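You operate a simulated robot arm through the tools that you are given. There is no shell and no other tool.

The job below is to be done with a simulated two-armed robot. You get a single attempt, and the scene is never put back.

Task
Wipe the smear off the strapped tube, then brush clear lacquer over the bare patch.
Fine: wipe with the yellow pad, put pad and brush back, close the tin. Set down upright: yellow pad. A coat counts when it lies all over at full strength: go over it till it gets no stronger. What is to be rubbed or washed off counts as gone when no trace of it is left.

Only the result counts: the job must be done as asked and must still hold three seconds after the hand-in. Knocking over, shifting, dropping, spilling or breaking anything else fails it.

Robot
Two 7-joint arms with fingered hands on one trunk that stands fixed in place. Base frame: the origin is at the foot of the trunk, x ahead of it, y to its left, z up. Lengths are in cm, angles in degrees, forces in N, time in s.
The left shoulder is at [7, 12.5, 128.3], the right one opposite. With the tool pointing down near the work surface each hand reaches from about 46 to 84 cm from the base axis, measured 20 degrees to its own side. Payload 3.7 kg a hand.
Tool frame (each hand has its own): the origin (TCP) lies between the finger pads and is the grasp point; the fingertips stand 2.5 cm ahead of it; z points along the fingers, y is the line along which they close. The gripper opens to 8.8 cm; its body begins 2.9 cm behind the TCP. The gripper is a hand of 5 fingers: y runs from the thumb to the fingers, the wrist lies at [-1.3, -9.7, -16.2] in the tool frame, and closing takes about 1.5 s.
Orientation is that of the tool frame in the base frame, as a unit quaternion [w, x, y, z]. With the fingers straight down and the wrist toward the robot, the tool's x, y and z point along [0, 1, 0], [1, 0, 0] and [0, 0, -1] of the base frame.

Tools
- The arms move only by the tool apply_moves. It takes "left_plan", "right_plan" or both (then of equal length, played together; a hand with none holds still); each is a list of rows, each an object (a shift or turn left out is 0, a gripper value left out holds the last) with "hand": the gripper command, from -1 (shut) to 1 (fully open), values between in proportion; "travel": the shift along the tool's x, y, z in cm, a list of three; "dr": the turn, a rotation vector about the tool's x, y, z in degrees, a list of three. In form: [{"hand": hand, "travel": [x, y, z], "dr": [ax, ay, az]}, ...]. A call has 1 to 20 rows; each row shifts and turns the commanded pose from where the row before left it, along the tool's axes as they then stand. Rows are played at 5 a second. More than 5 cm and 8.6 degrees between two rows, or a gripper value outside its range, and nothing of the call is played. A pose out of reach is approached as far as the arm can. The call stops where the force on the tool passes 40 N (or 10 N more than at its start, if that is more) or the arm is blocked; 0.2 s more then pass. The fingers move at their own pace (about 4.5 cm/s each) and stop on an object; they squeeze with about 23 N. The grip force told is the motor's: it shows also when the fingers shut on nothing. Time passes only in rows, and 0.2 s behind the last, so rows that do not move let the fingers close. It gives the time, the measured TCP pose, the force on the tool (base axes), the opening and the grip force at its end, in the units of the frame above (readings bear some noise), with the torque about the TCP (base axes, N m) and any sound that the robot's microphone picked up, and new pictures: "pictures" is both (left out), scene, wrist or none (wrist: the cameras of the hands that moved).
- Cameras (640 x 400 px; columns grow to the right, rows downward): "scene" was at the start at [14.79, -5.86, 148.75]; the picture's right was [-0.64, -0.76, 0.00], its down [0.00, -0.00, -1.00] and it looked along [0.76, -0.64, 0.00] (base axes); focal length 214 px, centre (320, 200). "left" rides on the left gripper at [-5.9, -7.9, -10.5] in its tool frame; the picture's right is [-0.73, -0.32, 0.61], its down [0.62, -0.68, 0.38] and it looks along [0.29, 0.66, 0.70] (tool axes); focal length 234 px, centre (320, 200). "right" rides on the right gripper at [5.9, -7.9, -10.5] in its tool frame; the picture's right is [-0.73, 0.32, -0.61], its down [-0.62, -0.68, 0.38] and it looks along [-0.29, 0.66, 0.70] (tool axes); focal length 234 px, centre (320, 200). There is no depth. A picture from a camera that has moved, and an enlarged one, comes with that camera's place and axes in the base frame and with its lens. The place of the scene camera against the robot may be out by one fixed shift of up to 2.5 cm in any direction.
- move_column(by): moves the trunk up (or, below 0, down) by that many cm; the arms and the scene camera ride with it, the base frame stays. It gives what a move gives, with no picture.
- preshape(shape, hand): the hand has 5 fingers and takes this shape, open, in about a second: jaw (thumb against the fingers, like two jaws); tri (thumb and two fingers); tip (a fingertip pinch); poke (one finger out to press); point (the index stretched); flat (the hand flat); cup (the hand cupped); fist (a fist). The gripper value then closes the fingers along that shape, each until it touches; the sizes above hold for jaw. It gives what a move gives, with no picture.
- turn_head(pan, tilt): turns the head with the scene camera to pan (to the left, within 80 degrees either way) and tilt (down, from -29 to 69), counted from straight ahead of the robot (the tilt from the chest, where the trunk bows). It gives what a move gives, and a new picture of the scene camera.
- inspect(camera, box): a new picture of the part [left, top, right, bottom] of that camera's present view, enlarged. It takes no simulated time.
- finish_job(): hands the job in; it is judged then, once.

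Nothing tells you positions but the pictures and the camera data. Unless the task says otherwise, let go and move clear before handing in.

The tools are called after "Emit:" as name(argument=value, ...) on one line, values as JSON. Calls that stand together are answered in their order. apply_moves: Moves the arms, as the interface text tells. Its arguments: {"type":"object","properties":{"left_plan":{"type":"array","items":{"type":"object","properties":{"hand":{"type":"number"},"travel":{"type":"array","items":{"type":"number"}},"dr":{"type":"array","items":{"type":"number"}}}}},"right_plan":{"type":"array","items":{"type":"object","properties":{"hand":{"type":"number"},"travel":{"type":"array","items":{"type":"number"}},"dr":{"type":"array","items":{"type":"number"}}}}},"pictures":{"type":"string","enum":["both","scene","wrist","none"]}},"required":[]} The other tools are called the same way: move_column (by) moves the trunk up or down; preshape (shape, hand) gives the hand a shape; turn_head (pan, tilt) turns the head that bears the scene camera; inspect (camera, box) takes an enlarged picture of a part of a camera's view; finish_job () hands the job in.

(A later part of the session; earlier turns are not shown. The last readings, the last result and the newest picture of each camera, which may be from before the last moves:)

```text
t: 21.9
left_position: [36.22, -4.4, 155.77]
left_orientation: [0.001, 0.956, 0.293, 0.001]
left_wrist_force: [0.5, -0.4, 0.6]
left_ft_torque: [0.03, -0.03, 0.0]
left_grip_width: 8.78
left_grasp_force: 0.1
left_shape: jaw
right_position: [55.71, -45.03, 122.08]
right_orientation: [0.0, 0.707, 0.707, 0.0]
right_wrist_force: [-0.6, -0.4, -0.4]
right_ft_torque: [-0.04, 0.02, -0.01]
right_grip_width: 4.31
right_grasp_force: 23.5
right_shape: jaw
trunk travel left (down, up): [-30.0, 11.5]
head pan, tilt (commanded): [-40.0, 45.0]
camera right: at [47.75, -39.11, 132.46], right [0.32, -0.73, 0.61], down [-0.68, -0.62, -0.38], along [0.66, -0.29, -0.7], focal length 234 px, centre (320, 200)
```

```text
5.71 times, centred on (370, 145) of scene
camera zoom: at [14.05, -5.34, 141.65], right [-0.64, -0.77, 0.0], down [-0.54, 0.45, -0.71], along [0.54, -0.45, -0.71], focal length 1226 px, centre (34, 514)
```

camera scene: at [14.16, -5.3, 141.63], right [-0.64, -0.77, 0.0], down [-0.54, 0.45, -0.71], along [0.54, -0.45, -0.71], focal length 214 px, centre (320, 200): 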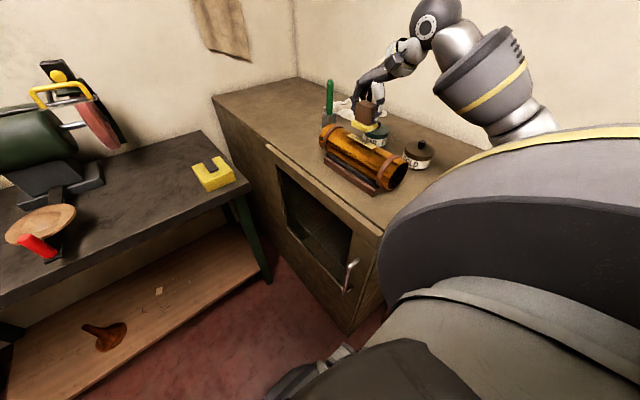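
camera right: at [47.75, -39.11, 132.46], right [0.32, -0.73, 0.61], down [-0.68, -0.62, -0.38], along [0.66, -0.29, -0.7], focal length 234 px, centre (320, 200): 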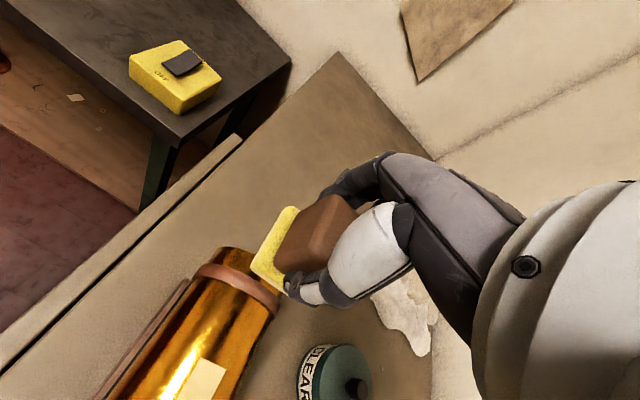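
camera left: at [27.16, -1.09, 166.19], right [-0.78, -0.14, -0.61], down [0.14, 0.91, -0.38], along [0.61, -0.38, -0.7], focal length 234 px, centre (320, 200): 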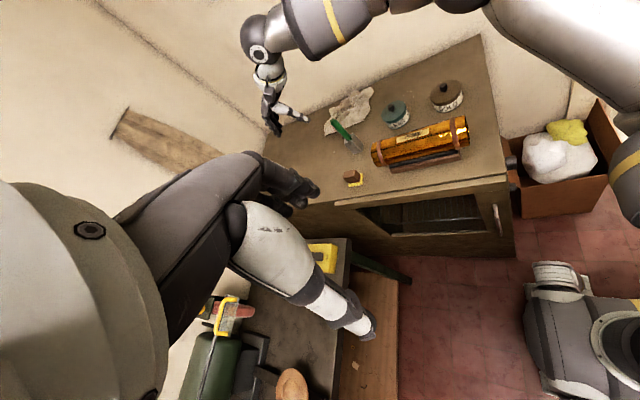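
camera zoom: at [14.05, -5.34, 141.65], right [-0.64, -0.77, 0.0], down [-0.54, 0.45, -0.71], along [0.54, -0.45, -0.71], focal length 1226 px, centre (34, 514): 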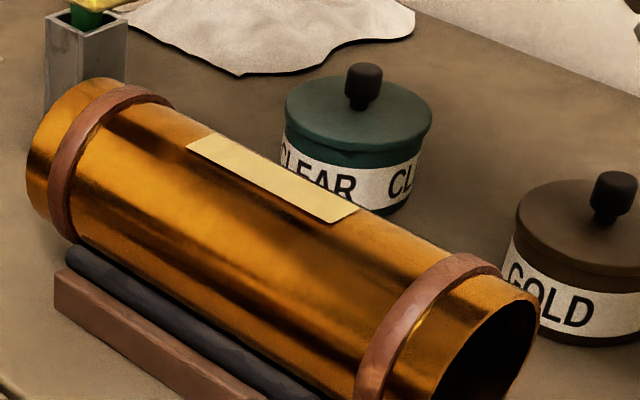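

The smear looks gone. One tight zoom to confirm no trace remains.

Emit:
inspect(camera="left", box=[398, 122, 442, 150])

Emit:
inspect(camera="scene", box=[355, 125, 400, 153])

```text
14.29 times, centred on (420, 136) of left
camera zoom: at [27.01, -1.17, 166.23], right [-0.78, -0.14, -0.61], down [0.14, 0.91, -0.38], along [0.61, -0.38, -0.69], focal length 3345 px, centre (-1109, 1114)
```

zoom: 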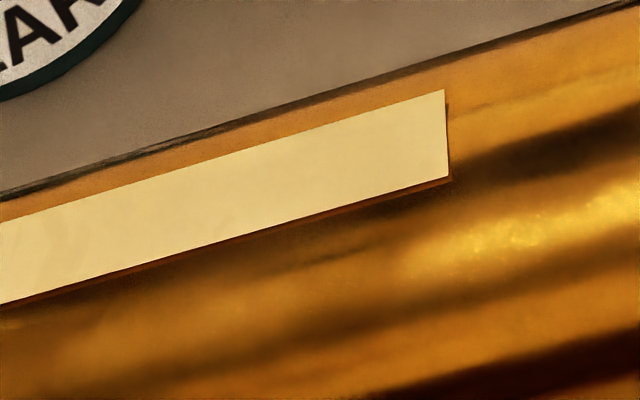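

```text
14.22 times, centred on (378, 139) of scene
camera zoom: at [14.05, -5.34, 141.65], right [-0.64, -0.77, 0.0], down [-0.54, 0.45, -0.71], along [0.54, -0.45, -0.71], focal length 3050 px, centre (-498, 1068)
```

zoom: 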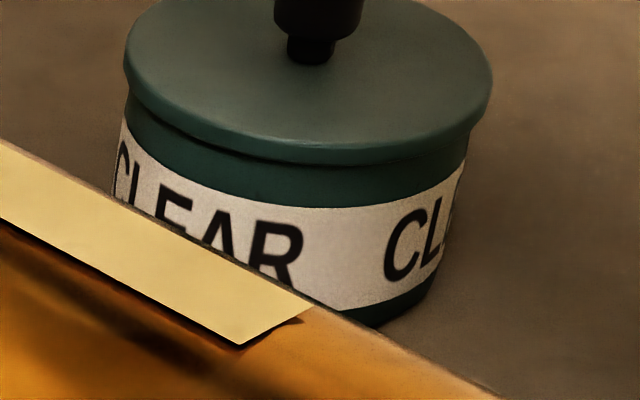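

Emit:
inspect(camera="left", box=[385, 128, 429, 156])

```text
14.29 times, centred on (407, 142) of left
camera zoom: at [27.01, -1.17, 166.23], right [-0.78, -0.14, -0.61], down [0.14, 0.91, -0.38], along [0.61, -0.38, -0.69], focal length 3345 px, centre (-923, 1029)
```

zoom: 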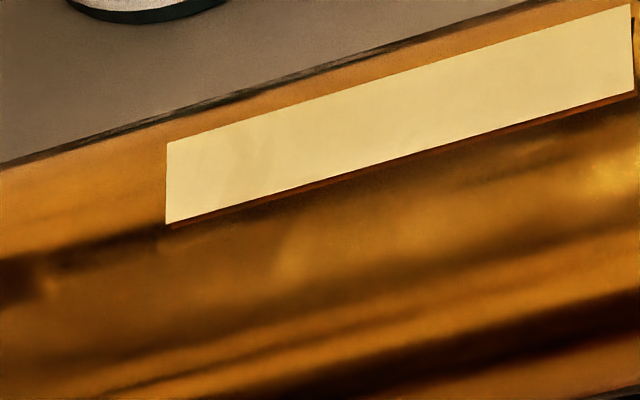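

The patch looks clean, but I'll do one more set of wiping passes to be certain no faint trace remains.

Emit:
apply_moves(right_plan=[{"travel": [-0.5, -4, 0]}, {"travel": [-0.1, -4, 0]}, {"travel": [0, 0, 2.5]}, {"travel": [0, 0, 2.5]}, {"travel": [0, 0, 0.05]}, {"travel": [0, -1.4, 0]}, {"travel": [0, -1.4, 0]}, {"travel": [0, -1.4, 0]}, {"travel": [0, -1.4, 0]}, {"travel": [0, -1.4, 0]}, {"travel": [-0.6, 0, 0]}, {"travel": [0, 1.4, 0]}, {"travel": [0, 1.4, 0]}, {"travel": [0, 1.4, 0]}, {"travel": [0, 1.4, 0]}, {"travel": [0, 1.4, 0]}, {"travel": [0.3, 0, 0]}], pictures="none")

Emit:
apply_moves(right_plan=[{"travel": [0, -1.4, 0]}, {"travel": [0, -1.4, 0]}, {"travel": [0, -1.4, 0]}, {"travel": [0, -1.4, 0]}, {"travel": [0, -1.4, 0]}, {"travel": [0, 1.4, 0]}, {"travel": [0, 1.4, 0]}, {"travel": [0, 1.4, 0]}, {"travel": [0, 1.4, 0]}, {"travel": [0, 1.4, 0]}, {"travel": [0, 0, -2]}, {"travel": [0, 0, -3]}, {"travel": [0.5, 4, 0]}, {"travel": [0.5, 4, 0]}, {}], pictures="none")

Emit:
inspect(camera="left", box=[385, 122, 440, 157])

```text
t: 25.5
left_position: [36.23, -4.33, 155.66]
left_orientation: [0.002, 0.956, 0.293, 0.0]
left_wrist_force: [0.5, -0.4, -0.4]
left_ft_torque: [-0.03, 0.0, -0.02]
left_grip_width: 8.76
left_grasp_force: 0.1
left_shape: jaw
right_position: [47.83, -45.87, 116.99]
right_orientation: [0.001, 0.707, 0.707, 0.0]
right_wrist_force: [-0.8, -2.7, 9.3]
right_ft_torque: [-0.08, 0.0, -0.04]
right_grip_width: 4.27
right_grasp_force: 22.8
right_shape: jaw
trunk travel left (down, up): [-30.0, 11.5]
head pan, tilt (commanded): [-40.0, 45.0]
```

```text
t: 28.7
left_position: [36.3, -4.34, 155.67]
left_orientation: [0.0, 0.956, 0.292, 0.001]
left_wrist_force: [0.0, 0.3, -0.1]
left_ft_torque: [0.02, 0.0, 0.0]
left_grip_width: 8.75
left_grasp_force: 0.1
left_shape: jaw
right_position: [55.86, -44.93, 121.85]
right_orientation: [0.0, 0.707, 0.707, 0.0]
right_wrist_force: [-0.2, -0.8, -0.5]
right_ft_torque: [-0.02, 0.01, -0.01]
right_grip_width: 4.32
right_grasp_force: 23.2
right_shape: jaw
trunk travel left (down, up): [-30.0, 11.5]
head pan, tilt (commanded): [-40.0, 45.0]
```

```text
11.43 times, centred on (412, 140) of left
camera zoom: at [27.06, -1.16, 166.22], right [-0.78, -0.14, -0.61], down [0.14, 0.91, -0.38], along [0.61, -0.38, -0.7], focal length 2676 px, centre (-737, 891)
```

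zoom: 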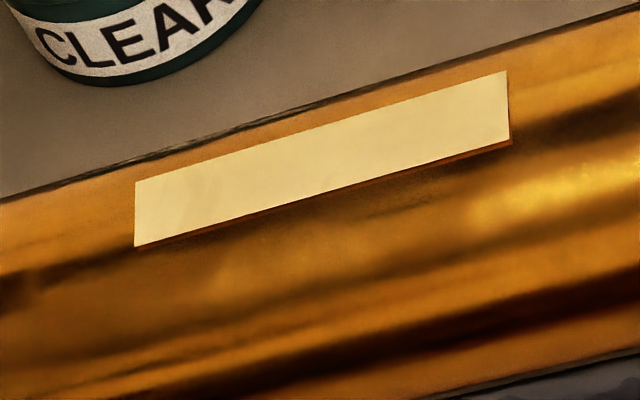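

The patch is unchanged and clean. Now I return the pad to its original place.

Emit:
apply_moves(right_plan=[{"travel": [1.15, 3.6, 0]}, {"travel": [1.1, 3.6, 0]}, {"travel": [1.1, 3.6, 0]}, {"travel": [0, 0, 4]}, {"travel": [0, 0, 4]}, {"travel": [0, 0, 4]}, {"travel": [0, 0, 1.75]}, {}, {}], pictures="none")

Emit:
inspect(camera="scene", box=[260, 60, 380, 160])

Emit:
inspect(camera="left", box=[320, 130, 400, 200])

```text
t: 30.7
left_position: [35.88, -3.37, 155.85]
left_orientation: [0.005, 0.956, 0.292, 0.001]
left_wrist_force: [0.4, 0.1, -0.1]
left_ft_torque: [0.02, 0.0, -0.04]
left_grip_width: 8.77
left_grasp_force: 0.1
left_shape: jaw
right_position: [66.62, -40.86, 109.4]
right_orientation: [0.007, 0.708, 0.706, 0.001]
right_wrist_force: [0.4, -0.5, -1.1]
right_ft_torque: [0.04, 0.01, -0.01]
right_grip_width: 4.28
right_grasp_force: 23.1
right_shape: jaw
trunk travel left (down, up): [-30.0, 11.5]
head pan, tilt (commanded): [-40.0, 45.0]
```

```text
4.00 times, centred on (320, 110) of scene
camera zoom: at [13.78, -4.39, 141.76], right [-0.64, -0.77, 0.0], down [-0.54, 0.45, -0.71], along [0.54, -0.46, -0.7], focal length 858 px, centre (320, 560)
```

zoom: 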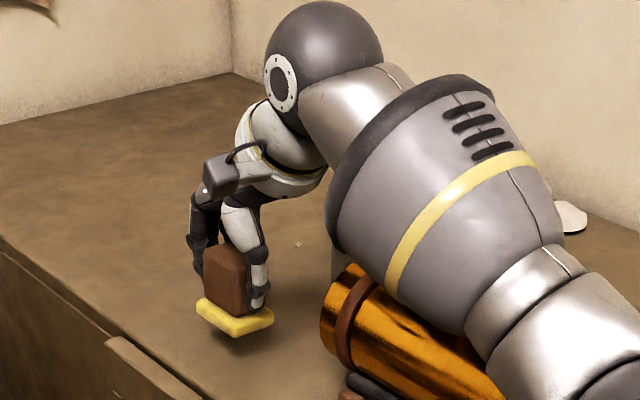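

```text
5.71 times, centred on (360, 165) of left
camera zoom: at [26.69, -0.04, 166.35], right [-0.78, -0.14, -0.61], down [0.14, 0.91, -0.39], along [0.61, -0.39, -0.69], focal length 1338 px, centre (91, 400)
```

zoom: 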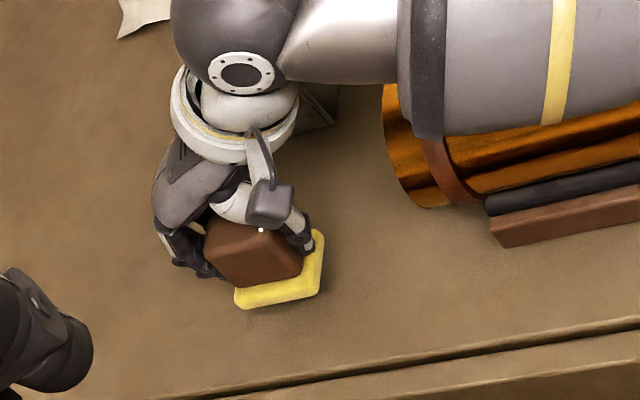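

The elbow has swung low this time, and the pose lag suggests the forearm is touching something. I'll look before moving further.

Emit:
inspect(camera="scene", box=[220, 0, 640, 260])

Emit:
inspect(camera="left", box=[280, 0, 640, 225])

Emit:
inspect(camera="right", box=[0, 0, 640, 400])

```text
1.52 times, centred on (430, 130) of scene
camera zoom: at [13.78, -4.39, 141.76], right [-0.64, -0.77, 0.0], down [-0.54, 0.45, -0.71], along [0.54, -0.46, -0.7], focal length 327 px, centre (152, 307)
```

zoom: 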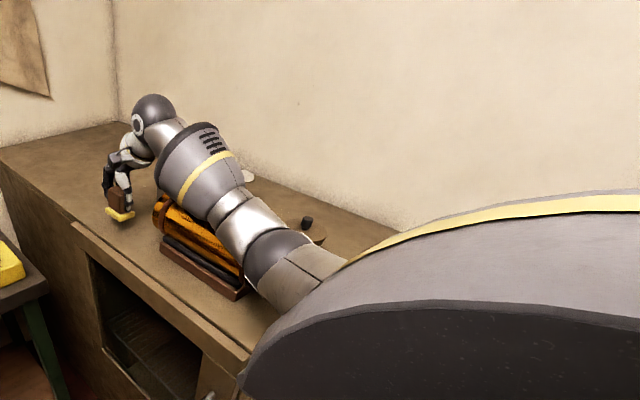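

```text
1.78 times, centred on (460, 112) of left
camera zoom: at [26.69, -0.04, 166.35], right [-0.78, -0.14, -0.61], down [0.14, 0.91, -0.39], along [0.61, -0.39, -0.69], focal length 416 px, centre (71, 356)
```

zoom: 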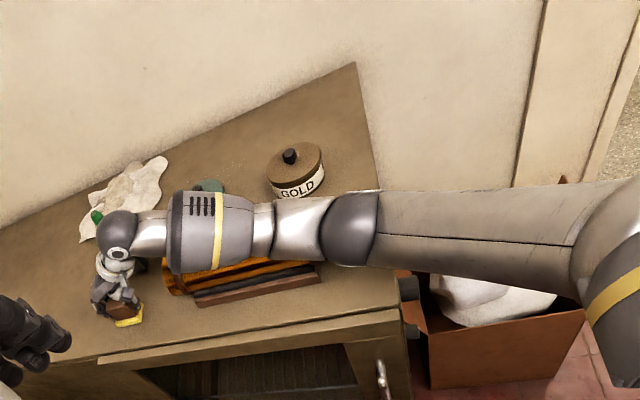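

```text
1.00 times, centred on (320, 200) of right (not enlarged: the box is as wide or as high as the picture)
camera zoom: at [58.49, -34.88, 119.66], right [0.31, -0.72, 0.62], down [-0.68, -0.63, -0.39], along [0.67, -0.3, -0.69], focal length 234 px, centre (320, 200)
```

zoom: 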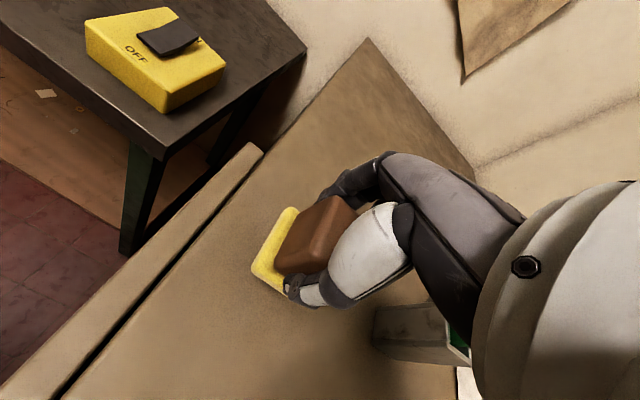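

The elbow has dropped and the forearm rests on or near the tube. I'll retrace upward right away so the arm lifts clear.

Emit:
apply_moves(right_plan=[{"travel": [0, 0, -1.75]}, {"travel": [0, 0, -2]}, {"travel": [0, 0, -2]}, {}])

Emit:
inspect(camera="left", box=[280, 0, 640, 225])

```text
t: 31.7
left_position: [36.19, -4.41, 155.6]
left_orientation: [0.001, 0.956, 0.292, 0.0]
left_wrist_force: [-0.2, 0.2, -0.1]
left_ft_torque: [-0.01, 0.02, -0.02]
left_grip_width: 8.73
left_grasp_force: 0.0
left_shape: jaw
right_position: [66.59, -41.54, 113.92]
right_orientation: [0.0, 0.707, 0.707, 0.0]
right_wrist_force: [0.3, -0.5, -0.5]
right_ft_torque: [-0.03, -0.01, 0.0]
right_grip_width: 4.28
right_grasp_force: 23.2
right_shape: jaw
trunk travel left (down, up): [-30.0, 11.5]
head pan, tilt (commanded): [-40.0, 45.0]
camera scene: at [14.14, -5.28, 141.62], right [-0.64, -0.77, 0.0], down [-0.54, 0.45, -0.71], along [0.54, -0.45, -0.71], focal length 214 px, centre (320, 200)
camera right: at [58.67, -35.52, 124.39], right [0.32, -0.73, 0.61], down [-0.68, -0.62, -0.38], along [0.66, -0.29, -0.7], focal length 234 px, centre (320, 200)
```

scene: 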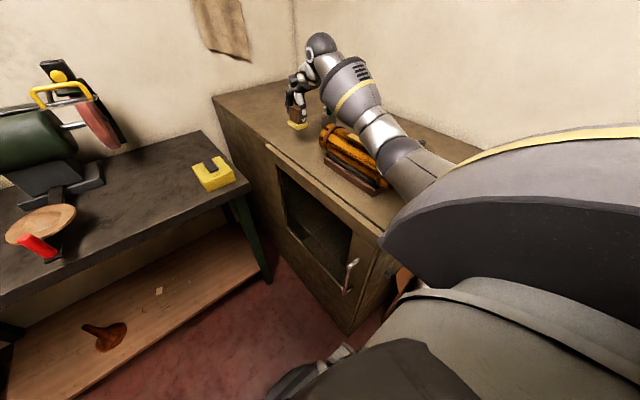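
right: 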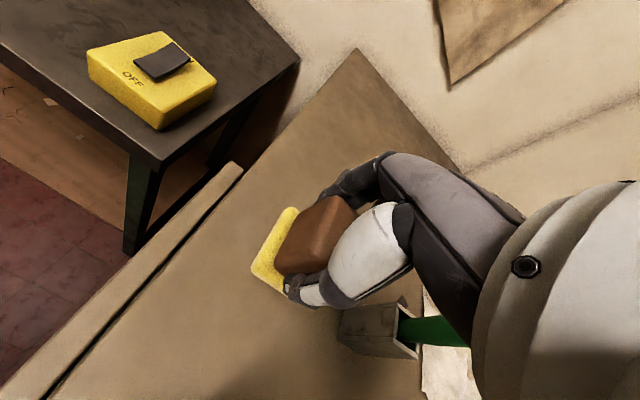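

```text
1.78 times, centred on (460, 112) of left
camera zoom: at [27.13, -1.1, 166.18], right [-0.78, -0.14, -0.61], down [0.14, 0.91, -0.38], along [0.61, -0.38, -0.7], focal length 416 px, centre (71, 356)
```

zoom: 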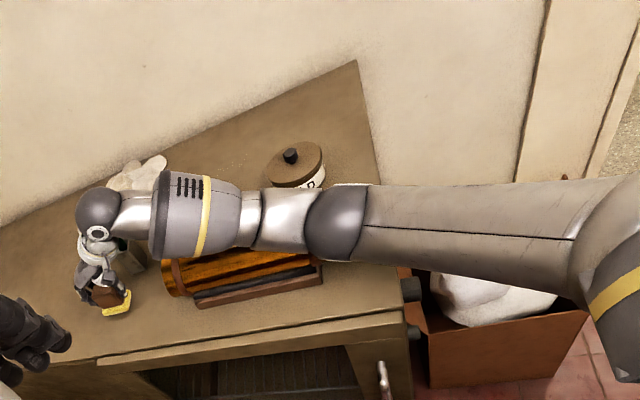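

The arm is free again (readings back to normal). I'll raise the trunk so the elbow and forearm clear the tube with more room, then check that nothing was disturbed.

Emit:
move_column(by=10)

Emit:
inspect(camera="scene", box=[220, 0, 640, 260])

Emit:
inspect(camera="left", box=[280, 0, 640, 225])

```text
t: 33.1
left_position: [36.32, -4.39, 165.66]
left_orientation: [0.0, 0.956, 0.292, 0.0]
left_wrist_force: [0.2, 0.3, 0.0]
left_ft_torque: [-0.01, 0.01, -0.02]
left_grip_width: 8.77
left_grasp_force: 0.0
left_shape: jaw
right_position: [66.71, -41.47, 123.92]
right_orientation: [0.0, 0.708, 0.707, -0.001]
right_wrist_force: [0.4, -0.5, 0.0]
right_ft_torque: [0.03, 0.01, 0.01]
right_grip_width: 4.29
right_grasp_force: 23.6
right_shape: jaw
trunk travel left (down, up): [-40.0, 1.5]
head pan, tilt (commanded): [-40.0, 45.0]
```

```text
1.52 times, centred on (430, 130) of scene
camera zoom: at [11.69, -5.3, 151.78], right [-0.64, -0.77, 0.0], down [-0.54, 0.45, -0.71], along [0.54, -0.45, -0.71], focal length 327 px, centre (152, 307)
```

zoom: 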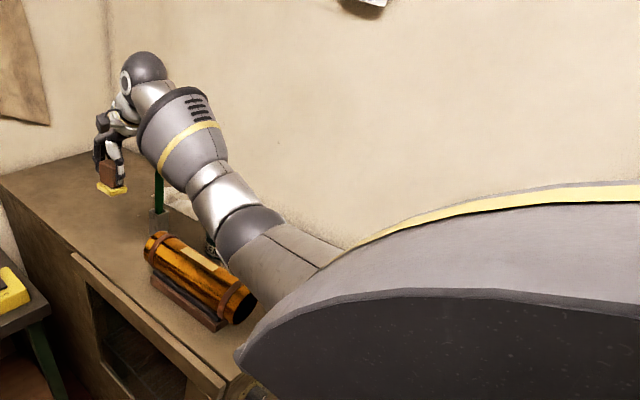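

```text
1.78 times, centred on (460, 112) of left
camera zoom: at [27.13, -1.12, 176.16], right [-0.78, -0.14, -0.61], down [0.14, 0.91, -0.38], along [0.61, -0.38, -0.7], focal length 416 px, centre (71, 356)
```

zoom: 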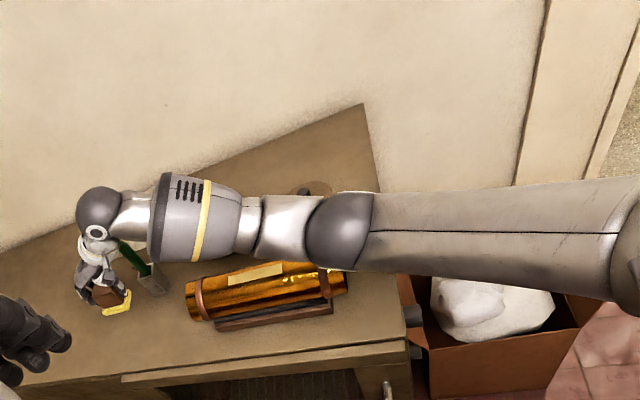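

Now there's more headroom. I'll lower the pad in stages, checking the forearm clearance.

Emit:
apply_moves(right_plan=[{"travel": [0, 0, 2.5]}, {"travel": [0, 0, 2.5]}, {"travel": [0, 0, 2.5]}, {"travel": [0, 0, 2.5]}, {}], pictures="scene")

Emit:
inspect(camera="left", box=[280, 0, 640, 225])

Emit:
inspect(camera="scene", box=[260, 30, 440, 180])

```text
t: 34.3
left_position: [36.19, -4.42, 165.66]
left_orientation: [0.001, 0.956, 0.293, 0.0]
left_wrist_force: [0.1, 0.2, 0.0]
left_ft_torque: [-0.01, 0.0, 0.02]
left_grip_width: 8.74
left_grasp_force: 0.1
left_shape: jaw
right_position: [66.7, -41.49, 114.01]
right_orientation: [0.0, 0.708, 0.707, -0.001]
right_wrist_force: [0.2, 1.0, -0.4]
right_ft_torque: [-0.01, 0.02, 0.02]
right_grip_width: 4.29
right_grasp_force: 23.1
right_shape: jaw
trunk travel left (down, up): [-40.0, 1.5]
head pan, tilt (commanded): [-40.0, 45.0]
camera scene: at [11.69, -5.28, 151.79], right [-0.64, -0.77, 0.0], down [-0.54, 0.45, -0.71], along [0.54, -0.45, -0.71], focal length 214 px, centre (320, 200)
```

scene: 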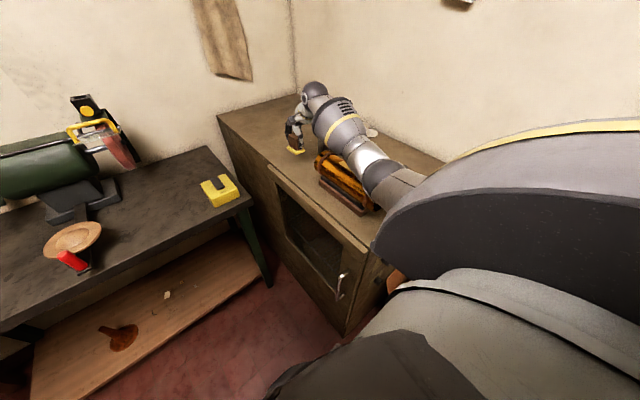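

```text
1.78 times, centred on (460, 112) of left
camera zoom: at [27.12, -1.09, 176.18], right [-0.78, -0.14, -0.61], down [0.14, 0.91, -0.38], along [0.61, -0.38, -0.7], focal length 416 px, centre (71, 356)
```

zoom: 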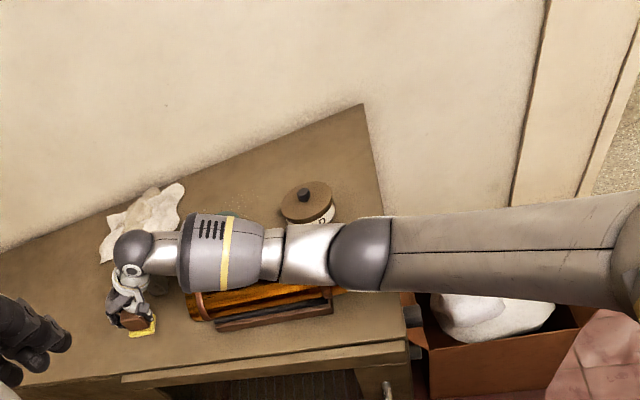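

```text
2.67 times, centred on (350, 105) of scene
camera zoom: at [11.69, -5.28, 151.79], right [-0.64, -0.77, 0.0], down [-0.54, 0.45, -0.71], along [0.54, -0.45, -0.71], focal length 572 px, centre (240, 453)
```

zoom: 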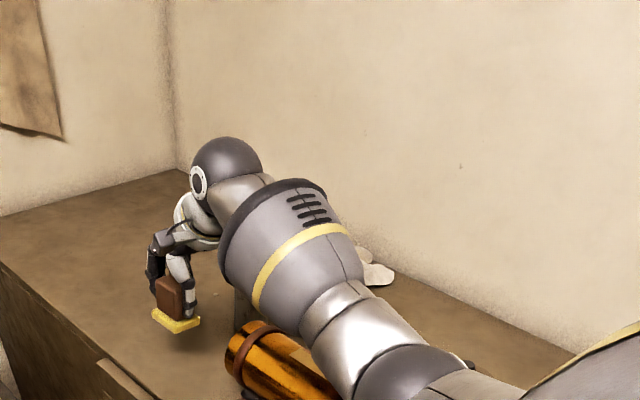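

Estimated forearm underside stays ~5 cm above the tube for the remaining descent. I'll continue lowering in steps and compare measured with commanded pose.

Emit:
apply_moves(right_plan=[{"travel": [0, 0, 1.5]}, {"travel": [0, 0, 1.5]}, {"travel": [0, 0, 1.5]}, {}], pictures="none")

Emit:
inspect(camera="scene", box=[260, 30, 440, 180])

Emit:
inspect(camera="left", box=[320, 100, 480, 220])

```text
t: 35.3
left_position: [36.17, -4.35, 165.66]
left_orientation: [0.001, 0.956, 0.292, 0.001]
left_wrist_force: [0.0, 0.3, 0.0]
left_ft_torque: [-0.02, 0.02, 0.04]
left_grip_width: 8.78
left_grasp_force: 0.0
left_shape: jaw
right_position: [66.67, -41.45, 109.41]
right_orientation: [0.0, 0.707, 0.707, 0.0]
right_wrist_force: [-0.5, 0.0, -0.2]
right_ft_torque: [0.0, 0.01, 0.0]
right_grip_width: 4.28
right_grasp_force: 23.2
right_shape: jaw
trunk travel left (down, up): [-40.0, 1.5]
head pan, tilt (commanded): [-40.0, 45.0]
```

```text
2.67 times, centred on (350, 105) of scene
camera zoom: at [11.7, -5.29, 151.79], right [-0.64, -0.77, 0.0], down [-0.54, 0.45, -0.71], along [0.54, -0.45, -0.71], focal length 572 px, centre (240, 453)
```

zoom: 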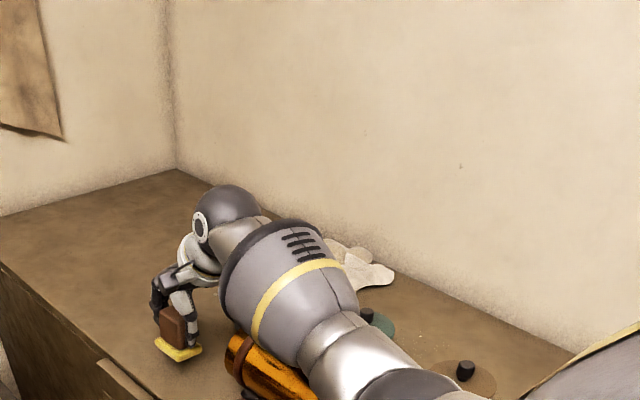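

```text
3.33 times, centred on (400, 160) of left
camera zoom: at [27.12, -1.1, 176.17], right [-0.78, -0.14, -0.61], down [0.14, 0.91, -0.38], along [0.61, -0.38, -0.7], focal length 781 px, centre (53, 333)
```

zoom: 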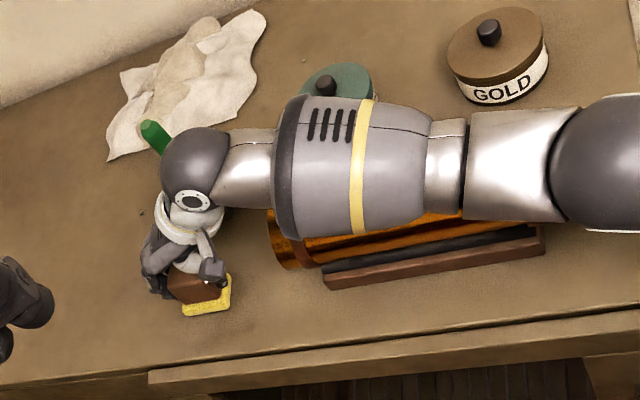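

Emit:
apply_moves(right_plan=[{"travel": [0, 0, 1.2]}, {"travel": [0, 0, 1.0]}, {}], pictures="none")

Emit:
inspect(camera="right", box=[210, 150, 450, 370])

```text
t: 36.1
left_position: [36.31, -4.35, 165.69]
left_orientation: [0.0, 0.956, 0.292, 0.0]
left_wrist_force: [0.2, 0.5, 0.0]
left_ft_torque: [-0.01, -0.03, 0.0]
left_grip_width: 8.76
left_grasp_force: 0.0
left_shape: jaw
right_position: [66.61, -41.53, 107.24]
right_orientation: [0.0, 0.707, 0.707, 0.0]
right_wrist_force: [-0.1, 0.6, -1.5]
right_ft_torque: [0.03, -0.02, 0.0]
right_grip_width: 4.29
right_grasp_force: 23.3
right_shape: jaw
trunk travel left (down, up): [-40.0, 1.5]
head pan, tilt (commanded): [-40.0, 45.0]
```

```text
1.82 times, centred on (330, 260) of right
camera zoom: at [58.66, -35.58, 117.62], right [0.32, -0.73, 0.61], down [-0.68, -0.62, -0.38], along [0.66, -0.29, -0.7], focal length 426 px, centre (302, 91)
```

zoom: 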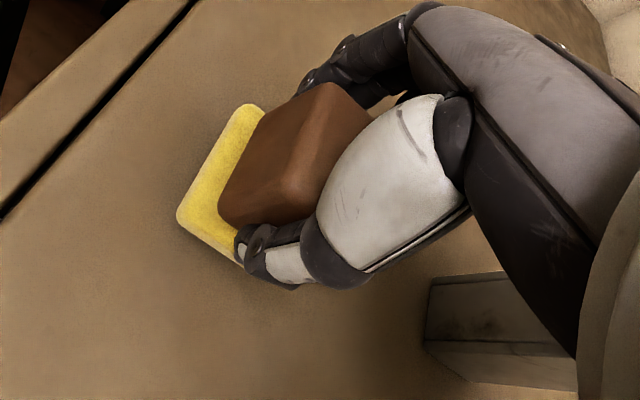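

Emit:
apply_moves(right_plan=[{"travel": [0, 0, 0.3]}, {}], pictures="none")

Emit:
apply_moves(right_plan=[{"travel": [0, 0, 0.15]}, {}], pictures="none")

```text
t: 36.7
left_position: [36.29, -4.37, 165.61]
left_orientation: [0.001, 0.956, 0.292, 0.0]
left_wrist_force: [0.1, 0.3, 0.2]
left_ft_torque: [-0.02, 0.03, 0.0]
left_grip_width: 8.79
left_grasp_force: 0.0
left_shape: jaw
right_position: [66.73, -41.54, 107.06]
right_orientation: [0.0, 0.707, 0.707, -0.001]
right_wrist_force: [0.7, -0.2, -1.2]
right_ft_torque: [-0.03, -0.03, 0.0]
right_grip_width: 4.3
right_grasp_force: 23.0
right_shape: jaw
trunk travel left (down, up): [-40.0, 1.5]
head pan, tilt (commanded): [-40.0, 45.0]
```

```text
t: 37.3
left_position: [36.33, -4.35, 165.57]
left_orientation: [0.001, 0.956, 0.293, 0.001]
left_wrist_force: [0.0, -0.2, -0.2]
left_ft_torque: [-0.01, -0.01, 0.02]
left_grip_width: 8.8
left_grasp_force: 0.0
left_shape: jaw
right_position: [66.79, -41.45, 106.71]
right_orientation: [0.001, 0.707, 0.707, 0.0]
right_wrist_force: [0.5, 0.6, -0.9]
right_ft_torque: [0.02, 0.01, 0.01]
right_grip_width: 4.3
right_grasp_force: 22.8
right_shape: jaw
trunk travel left (down, up): [-40.0, 1.5]
head pan, tilt (commanded): [-40.0, 45.0]
```

Emit:
apply_moves(right_plan=[{"travel": [0, 0, 0.12]}, {}], pictures="none")

Emit:
inspect(camera="right", box=[230, 180, 350, 300])

Emit:
inspect(camera="scene", box=[270, 100, 350, 170])

```text
t: 37.9
left_position: [36.24, -4.5, 165.62]
left_orientation: [0.001, 0.956, 0.292, 0.0]
left_wrist_force: [-0.1, 0.1, 0.1]
left_ft_torque: [0.03, -0.01, -0.02]
left_grip_width: 8.76
left_grasp_force: 0.1
left_shape: jaw
right_position: [66.62, -41.48, 106.57]
right_orientation: [-0.001, 0.707, 0.707, 0.0]
right_wrist_force: [-0.4, 0.3, -1.2]
right_ft_torque: [0.02, 0.01, 0.0]
right_grip_width: 4.3
right_grasp_force: 23.1
right_shape: jaw
trunk travel left (down, up): [-40.0, 1.5]
head pan, tilt (commanded): [-40.0, 45.0]
```

```text
3.33 times, centred on (290, 240) of right
camera zoom: at [58.68, -35.58, 117.04], right [0.32, -0.73, 0.61], down [-0.68, -0.62, -0.38], along [0.66, -0.29, -0.7], focal length 781 px, centre (420, 67)
```

zoom: 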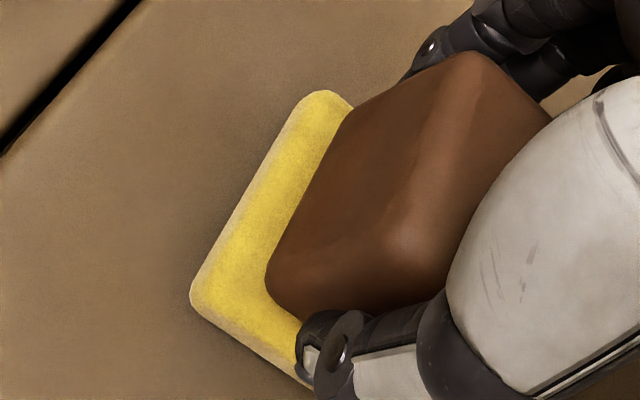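

```text
5.71 times, centred on (310, 135) of scene
camera zoom: at [11.7, -5.29, 151.79], right [-0.64, -0.77, 0.0], down [-0.54, 0.45, -0.71], along [0.54, -0.45, -0.71], focal length 1226 px, centre (377, 571)
```

zoom: 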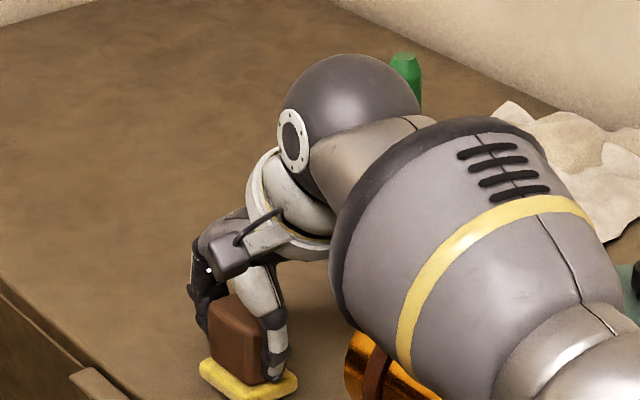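

Emit:
apply_moves(right_plan=[{"travel": [0, 0, 0.15]}, {}], pictures="none")

Emit:
apply_moves(right_plan=[{"travel": [0, 0, 0.12]}, {}], pictures="none")

```text
t: 38.5
left_position: [36.22, -4.4, 165.61]
left_orientation: [0.001, 0.956, 0.292, 0.0]
left_wrist_force: [0.5, -0.1, 0.3]
left_ft_torque: [0.0, -0.04, 0.0]
left_grip_width: 8.8
left_grasp_force: 0.0
left_shape: jaw
right_position: [66.63, -41.48, 106.52]
right_orientation: [0.0, 0.707, 0.707, 0.0]
right_wrist_force: [0.3, 1.7, 1.4]
right_ft_torque: [-0.05, -0.03, 0.02]
right_grip_width: 4.26
right_grasp_force: 23.3
right_shape: jaw
trunk travel left (down, up): [-40.0, 1.5]
head pan, tilt (commanded): [-40.0, 45.0]
```

```text
t: 39.1
left_position: [36.14, -4.36, 165.61]
left_orientation: [0.001, 0.956, 0.293, -0.001]
left_wrist_force: [-0.3, -0.4, -1.5]
left_ft_torque: [-0.03, 0.03, 0.01]
left_grip_width: 8.77
left_grasp_force: 0.1
left_shape: jaw
right_position: [66.69, -41.44, 106.46]
right_orientation: [0.0, 0.707, 0.707, 0.0]
right_wrist_force: [0.4, 1.5, 3.6]
right_ft_torque: [-0.01, -0.07, 0.0]
right_grip_width: 4.29
right_grasp_force: 23.2
right_shape: jaw
trunk travel left (down, up): [-40.0, 1.5]
head pan, tilt (commanded): [-40.0, 45.0]
```

The pad is on the cabinet top (about 3.6 N). I'll open the hand.

Emit:
apply_moves(right_plan=[{"hand": -0.6}, {"hand": -0.2}, {"hand": 0.2}, {"hand": 0.6}, {"hand": 1}, {"hand": 1}, {"hand": 1}, {"hand": 1}], pictures="none")

Emit:
inspect(camera="right", box=[210, 150, 450, 370])

Emit:
inspect(camera="scene", box=[270, 100, 350, 170])

```text
t: 40.9
left_position: [36.25, -4.41, 165.66]
left_orientation: [0.0, 0.956, 0.292, 0.001]
left_wrist_force: [0.6, -0.9, 0.0]
left_ft_torque: [0.03, -0.03, 0.0]
left_grip_width: 8.79
left_grasp_force: 0.0
left_shape: jaw
right_position: [66.73, -41.5, 106.34]
right_orientation: [0.0, 0.707, 0.707, 0.001]
right_wrist_force: [0.4, 0.0, -0.6]
right_ft_torque: [-0.03, 0.03, -0.01]
right_grip_width: 8.76
right_grasp_force: 0.1
right_shape: jaw
trunk travel left (down, up): [-40.0, 1.5]
head pan, tilt (commanded): [-40.0, 45.0]
```

```text
1.82 times, centred on (330, 260) of right
camera zoom: at [58.69, -35.61, 116.76], right [0.32, -0.73, 0.61], down [-0.68, -0.62, -0.38], along [0.66, -0.29, -0.7], focal length 426 px, centre (302, 91)
```

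zoom: 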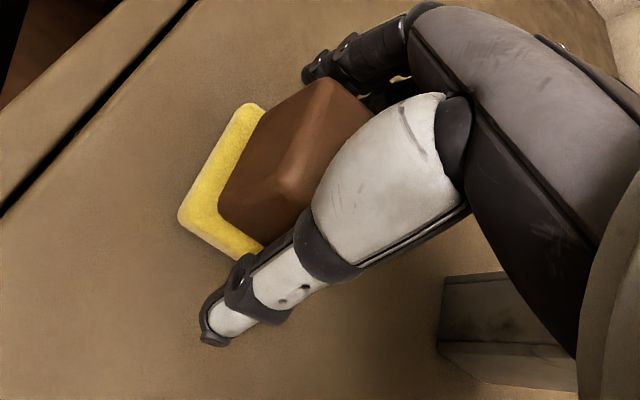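

```text
5.71 times, centred on (310, 135) of scene
camera zoom: at [11.7, -5.3, 151.79], right [-0.64, -0.77, 0.0], down [-0.54, 0.45, -0.71], along [0.54, -0.45, -0.71], focal length 1226 px, centre (377, 571)
```

zoom: 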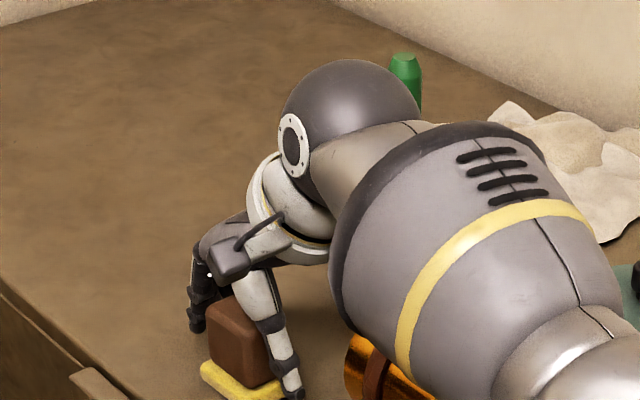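

The pad stands upright at its place. I'll lift straight up and pull the arm back to get a clear view of the tins and check that nothing moved.

Emit:
apply_moves(right_plan=[{"travel": [0, 0, -2]}, {"travel": [0, 0, -4]}, {"travel": [0, 0, -4]}, {"travel": [0, 0, -4]}, {"travel": [0, 0, -4]}, {"travel": [0.5, -3, -3]}, {"travel": [1, -3, -3]}, {"travel": [1, -3, -3]}, {"travel": [1, -3, -3]}, {"travel": [1, -3, -3]}, {"travel": [1, -3, -3]}, {"travel": [1, -3, -3]}, {"travel": [1, -3, -3]}, {}, {}])

Emit:
inspect(camera="left", box=[320, 60, 500, 200])

Emit:
inspect(camera="scene", box=[260, 70, 460, 195])

```text
t: 44.1
left_position: [36.14, -4.29, 165.67]
left_orientation: [0.001, 0.956, 0.292, 0.0]
left_wrist_force: [-0.5, 0.8, -0.2]
left_ft_torque: [0.0, 0.02, 0.01]
left_grip_width: 8.76
left_grasp_force: 0.1
left_shape: jaw
right_position: [42.54, -33.88, 148.41]
right_orientation: [0.0, 0.707, 0.707, 0.001]
right_wrist_force: [-0.5, -0.2, 0.0]
right_ft_torque: [0.01, 0.01, 0.02]
right_grip_width: 8.79
right_grasp_force: 0.1
right_shape: jaw
trunk travel left (down, up): [-40.0, 1.5]
head pan, tilt (commanded): [-40.0, 45.0]
camera scene: at [11.63, -5.28, 151.79], right [-0.64, -0.77, 0.0], down [-0.54, 0.45, -0.71], along [0.54, -0.45, -0.71], focal length 214 px, centre (320, 200)
camera right: at [34.55, -27.97, 158.77], right [0.32, -0.73, 0.61], down [-0.68, -0.62, -0.38], along [0.66, -0.29, -0.7], focal length 234 px, centre (320, 200)
```

scene: 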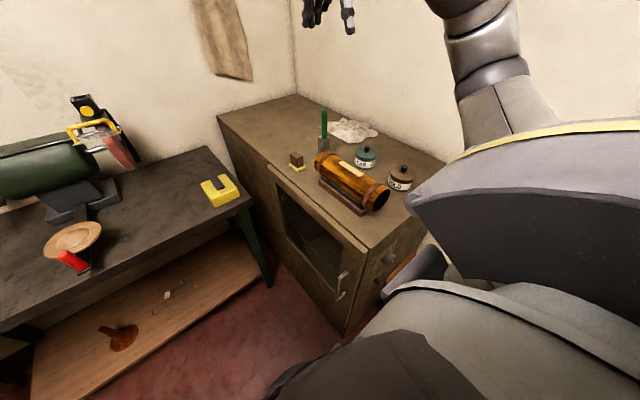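
right: 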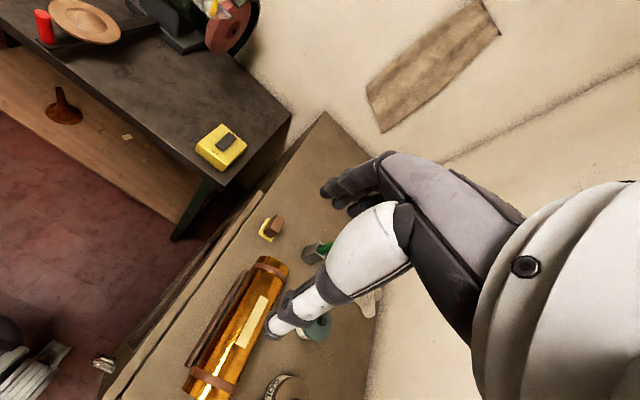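

```text
2.86 times, centred on (410, 130) of left
camera zoom: at [27.04, -1.09, 176.19], right [-0.78, -0.14, -0.61], down [0.14, 0.91, -0.38], along [0.61, -0.38, -0.7], focal length 669 px, centre (63, 400)
```

zoom: 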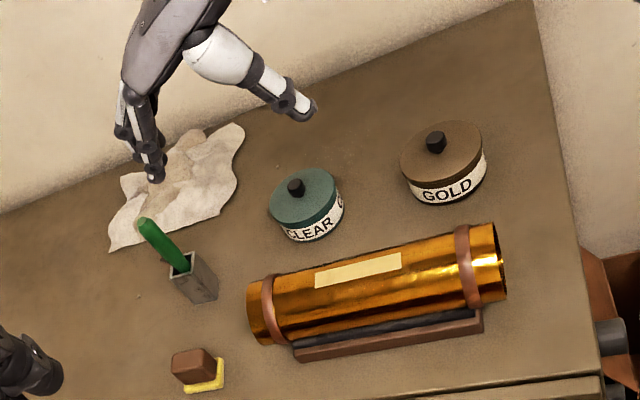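

```text
3.20 times, centred on (360, 132) of scene
camera zoom: at [11.63, -5.28, 151.79], right [-0.64, -0.77, 0.0], down [-0.54, 0.45, -0.71], along [0.54, -0.45, -0.71], focal length 686 px, centre (192, 416)
```

zoom: 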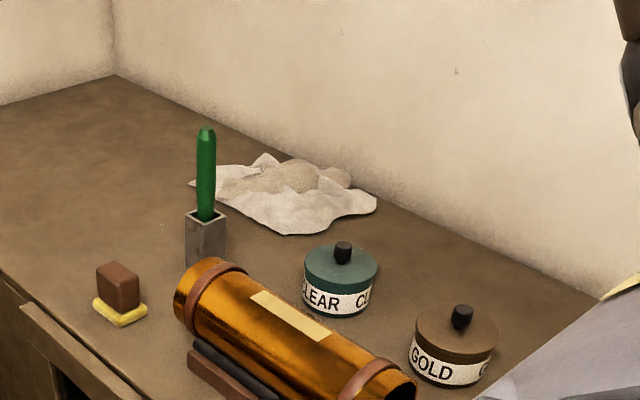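

Everything is still in place and the pad is upright. Now I'll measure the CLEAR tin and brush holder closely.

Emit:
inspect(camera="left", box=[390, 110, 450, 150])

Emit:
inspect(camera="scene", box=[350, 140, 390, 168])

Emit:
inspect(camera="left", box=[335, 125, 405, 175])

Emit:
inspect(camera="right", box=[240, 200, 400, 400])

```text
10.00 times, centred on (420, 130) of left
camera zoom: at [27.04, -1.09, 176.19], right [-0.78, -0.14, -0.61], down [0.14, 0.91, -0.38], along [0.61, -0.38, -0.7], focal length 2342 px, centre (-680, 900)
```

zoom: 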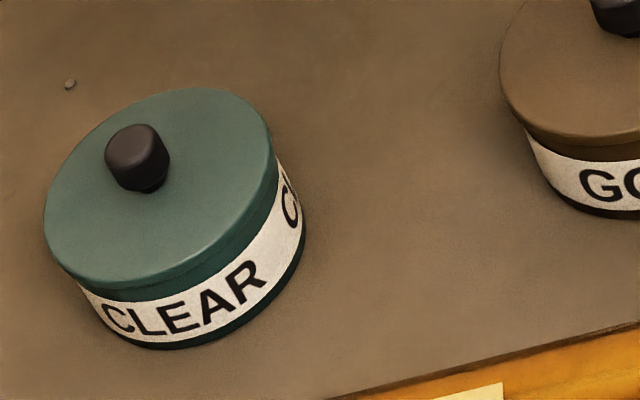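

```text
14.29 times, centred on (370, 154) of scene
camera zoom: at [11.63, -5.28, 151.79], right [-0.64, -0.77, 0.0], down [-0.54, 0.45, -0.71], along [0.54, -0.45, -0.71], focal length 3064 px, centre (-394, 857)
```

zoom: 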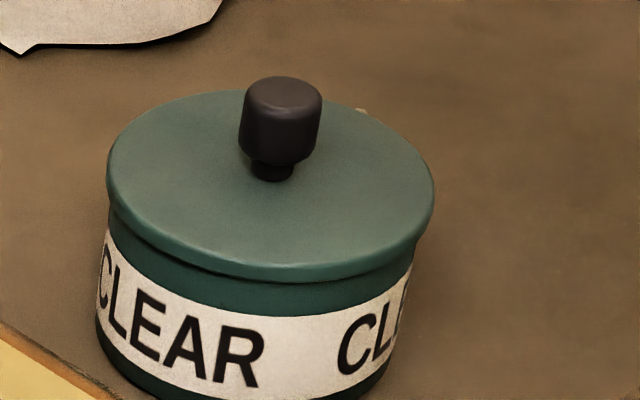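

```text
8.00 times, centred on (370, 150) of left
camera zoom: at [27.04, -1.09, 176.19], right [-0.78, -0.14, -0.61], down [0.14, 0.91, -0.38], along [0.61, -0.38, -0.7], focal length 1873 px, centre (-80, 600)
```

zoom: 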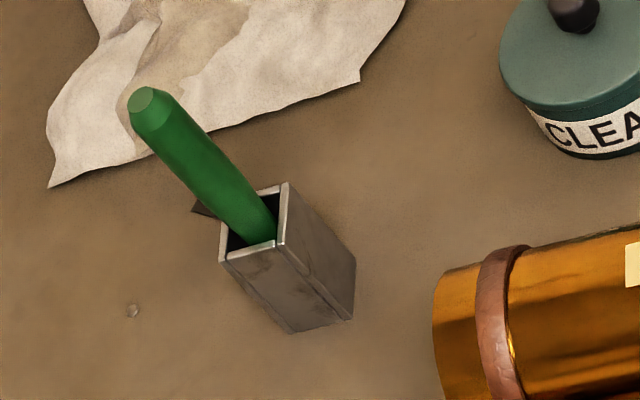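

```text
2.00 times, centred on (320, 300) of right
camera zoom: at [34.55, -27.97, 158.77], right [0.32, -0.73, 0.61], down [-0.68, -0.62, -0.38], along [0.66, -0.29, -0.7], focal length 468 px, centre (320, 0)
```

zoom: 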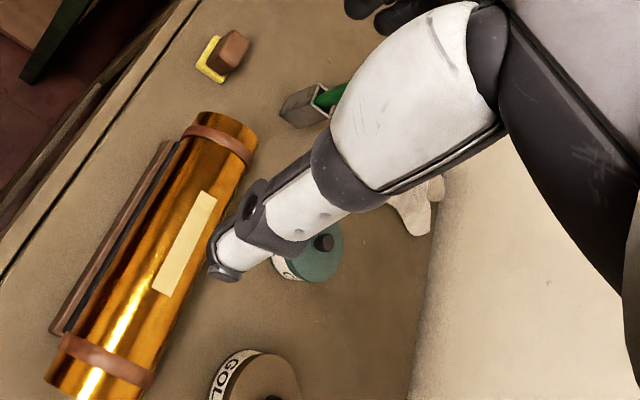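

Measurements: CLEAR knob top ≈[51.2,-61.5,110.5] (lid Ø≈8, top z≈107.9), brush handle top ≈[67.2,-55,120.2], holder mouth ≈[67.7,-55.2,109.6]. I'll yaw the right hand 45° toward the tin and bring it above the knob.

Emit:
apply_moves(right_plan=[{"dr": [0, 0, 7.5]}, {"dr": [0, 0, 7.5]}, {"dr": [0, 0, 7.5]}, {"dr": [0, 0, 7.5]}, {"dr": [0, 0, 7.5]}, {"dr": [0, 0, 7.5]}, {"travel": [-1.68, 3.2, 2.9]}, {"travel": [-1.68, 3.2, 2.9]}, {"travel": [-1.68, 3.2, 2.9]}, {"travel": [-1.68, 3.2, 2.9]}, {"travel": [-1.68, 3.2, 2.9]}, {"travel": [-1.68, 3.2, 2.9]}, {"travel": [-1.68, 3.2, 2.9]}, {"travel": [-1.68, 3.2, 2.9]}, {}, {}])

Emit:
inspect(camera="left", box=[280, 0, 640, 225])

```text
t: 47.5
left_position: [36.29, -4.32, 165.69]
left_orientation: [0.0, 0.957, 0.291, 0.0]
left_wrist_force: [0.7, -0.4, 0.2]
left_ft_torque: [0.02, -0.01, -0.05]
left_grip_width: 8.75
left_grasp_force: 0.2
left_shape: jaw
right_position: [51.25, -61.75, 125.06]
right_orientation: [-0.001, 0.924, 0.382, 0.0]
right_wrist_force: [0.5, -0.3, -0.2]
right_ft_torque: [-0.02, -0.04, -0.01]
right_grip_width: 8.77
right_grasp_force: 0.1
right_shape: jaw
trunk travel left (down, up): [-40.0, 1.5]
head pan, tilt (commanded): [-40.0, 45.0]
camera scene: at [11.73, -5.33, 151.78], right [-0.64, -0.77, 0.0], down [-0.54, 0.45, -0.71], along [0.54, -0.45, -0.71], focal length 214 px, centre (320, 200)
camera right: at [49.81, -51.97, 135.47], right [-0.29, -0.74, 0.61], down [-0.92, 0.04, -0.38], along [0.26, -0.67, -0.7], focal length 234 px, centre (320, 200)
```

scene: 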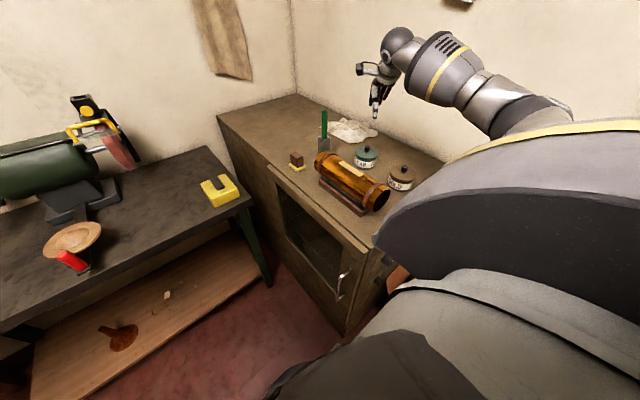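
right: 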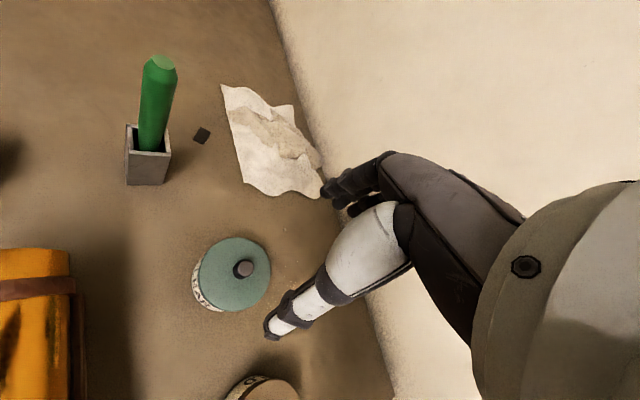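

```text
1.78 times, centred on (460, 112) of left
camera zoom: at [27.17, -1.15, 176.17], right [-0.78, -0.14, -0.61], down [0.14, 0.91, -0.38], along [0.61, -0.38, -0.7], focal length 416 px, centre (71, 356)
```

zoom: 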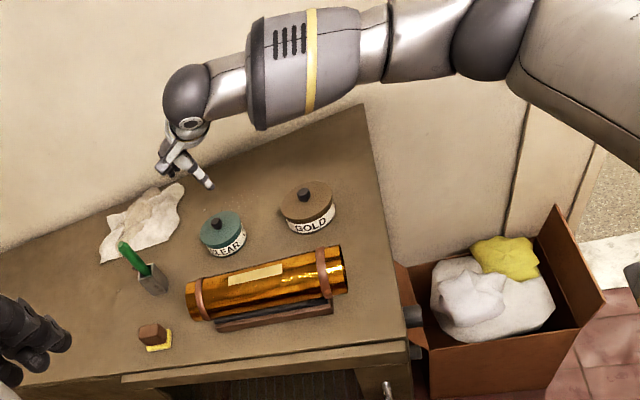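

Excellent view. I'll zoom in on the tin and on the brush holder area from this camera.

Emit:
inspect(camera="right", box=[180, 220, 300, 320])

Emit:
inspect(camera="right", box=[110, 40, 230, 200])

```text
4.00 times, centred on (240, 270) of right
camera zoom: at [49.81, -51.97, 135.47], right [-0.29, -0.74, 0.61], down [-0.92, 0.04, -0.38], along [0.26, -0.67, -0.7], focal length 937 px, centre (640, -80)
```

zoom: 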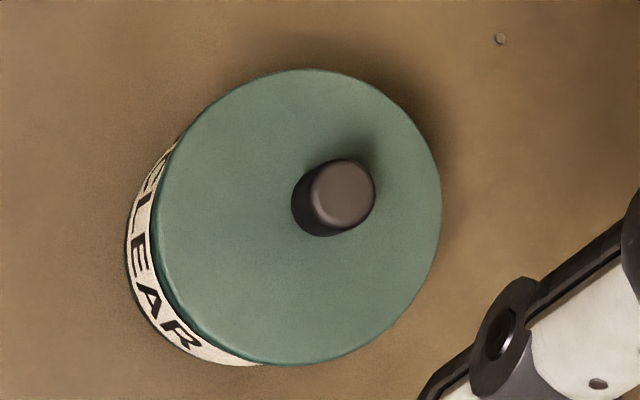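

```text
2.50 times, centred on (170, 120) of right
camera zoom: at [49.81, -51.97, 135.47], right [-0.29, -0.74, 0.61], down [-0.92, 0.04, -0.38], along [0.26, -0.67, -0.7], focal length 585 px, centre (695, 400)
```

zoom: 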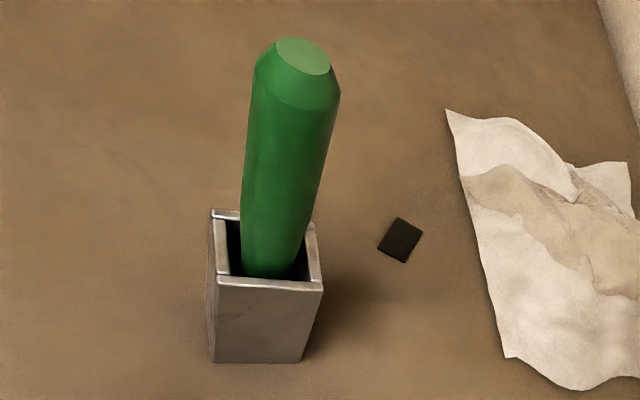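

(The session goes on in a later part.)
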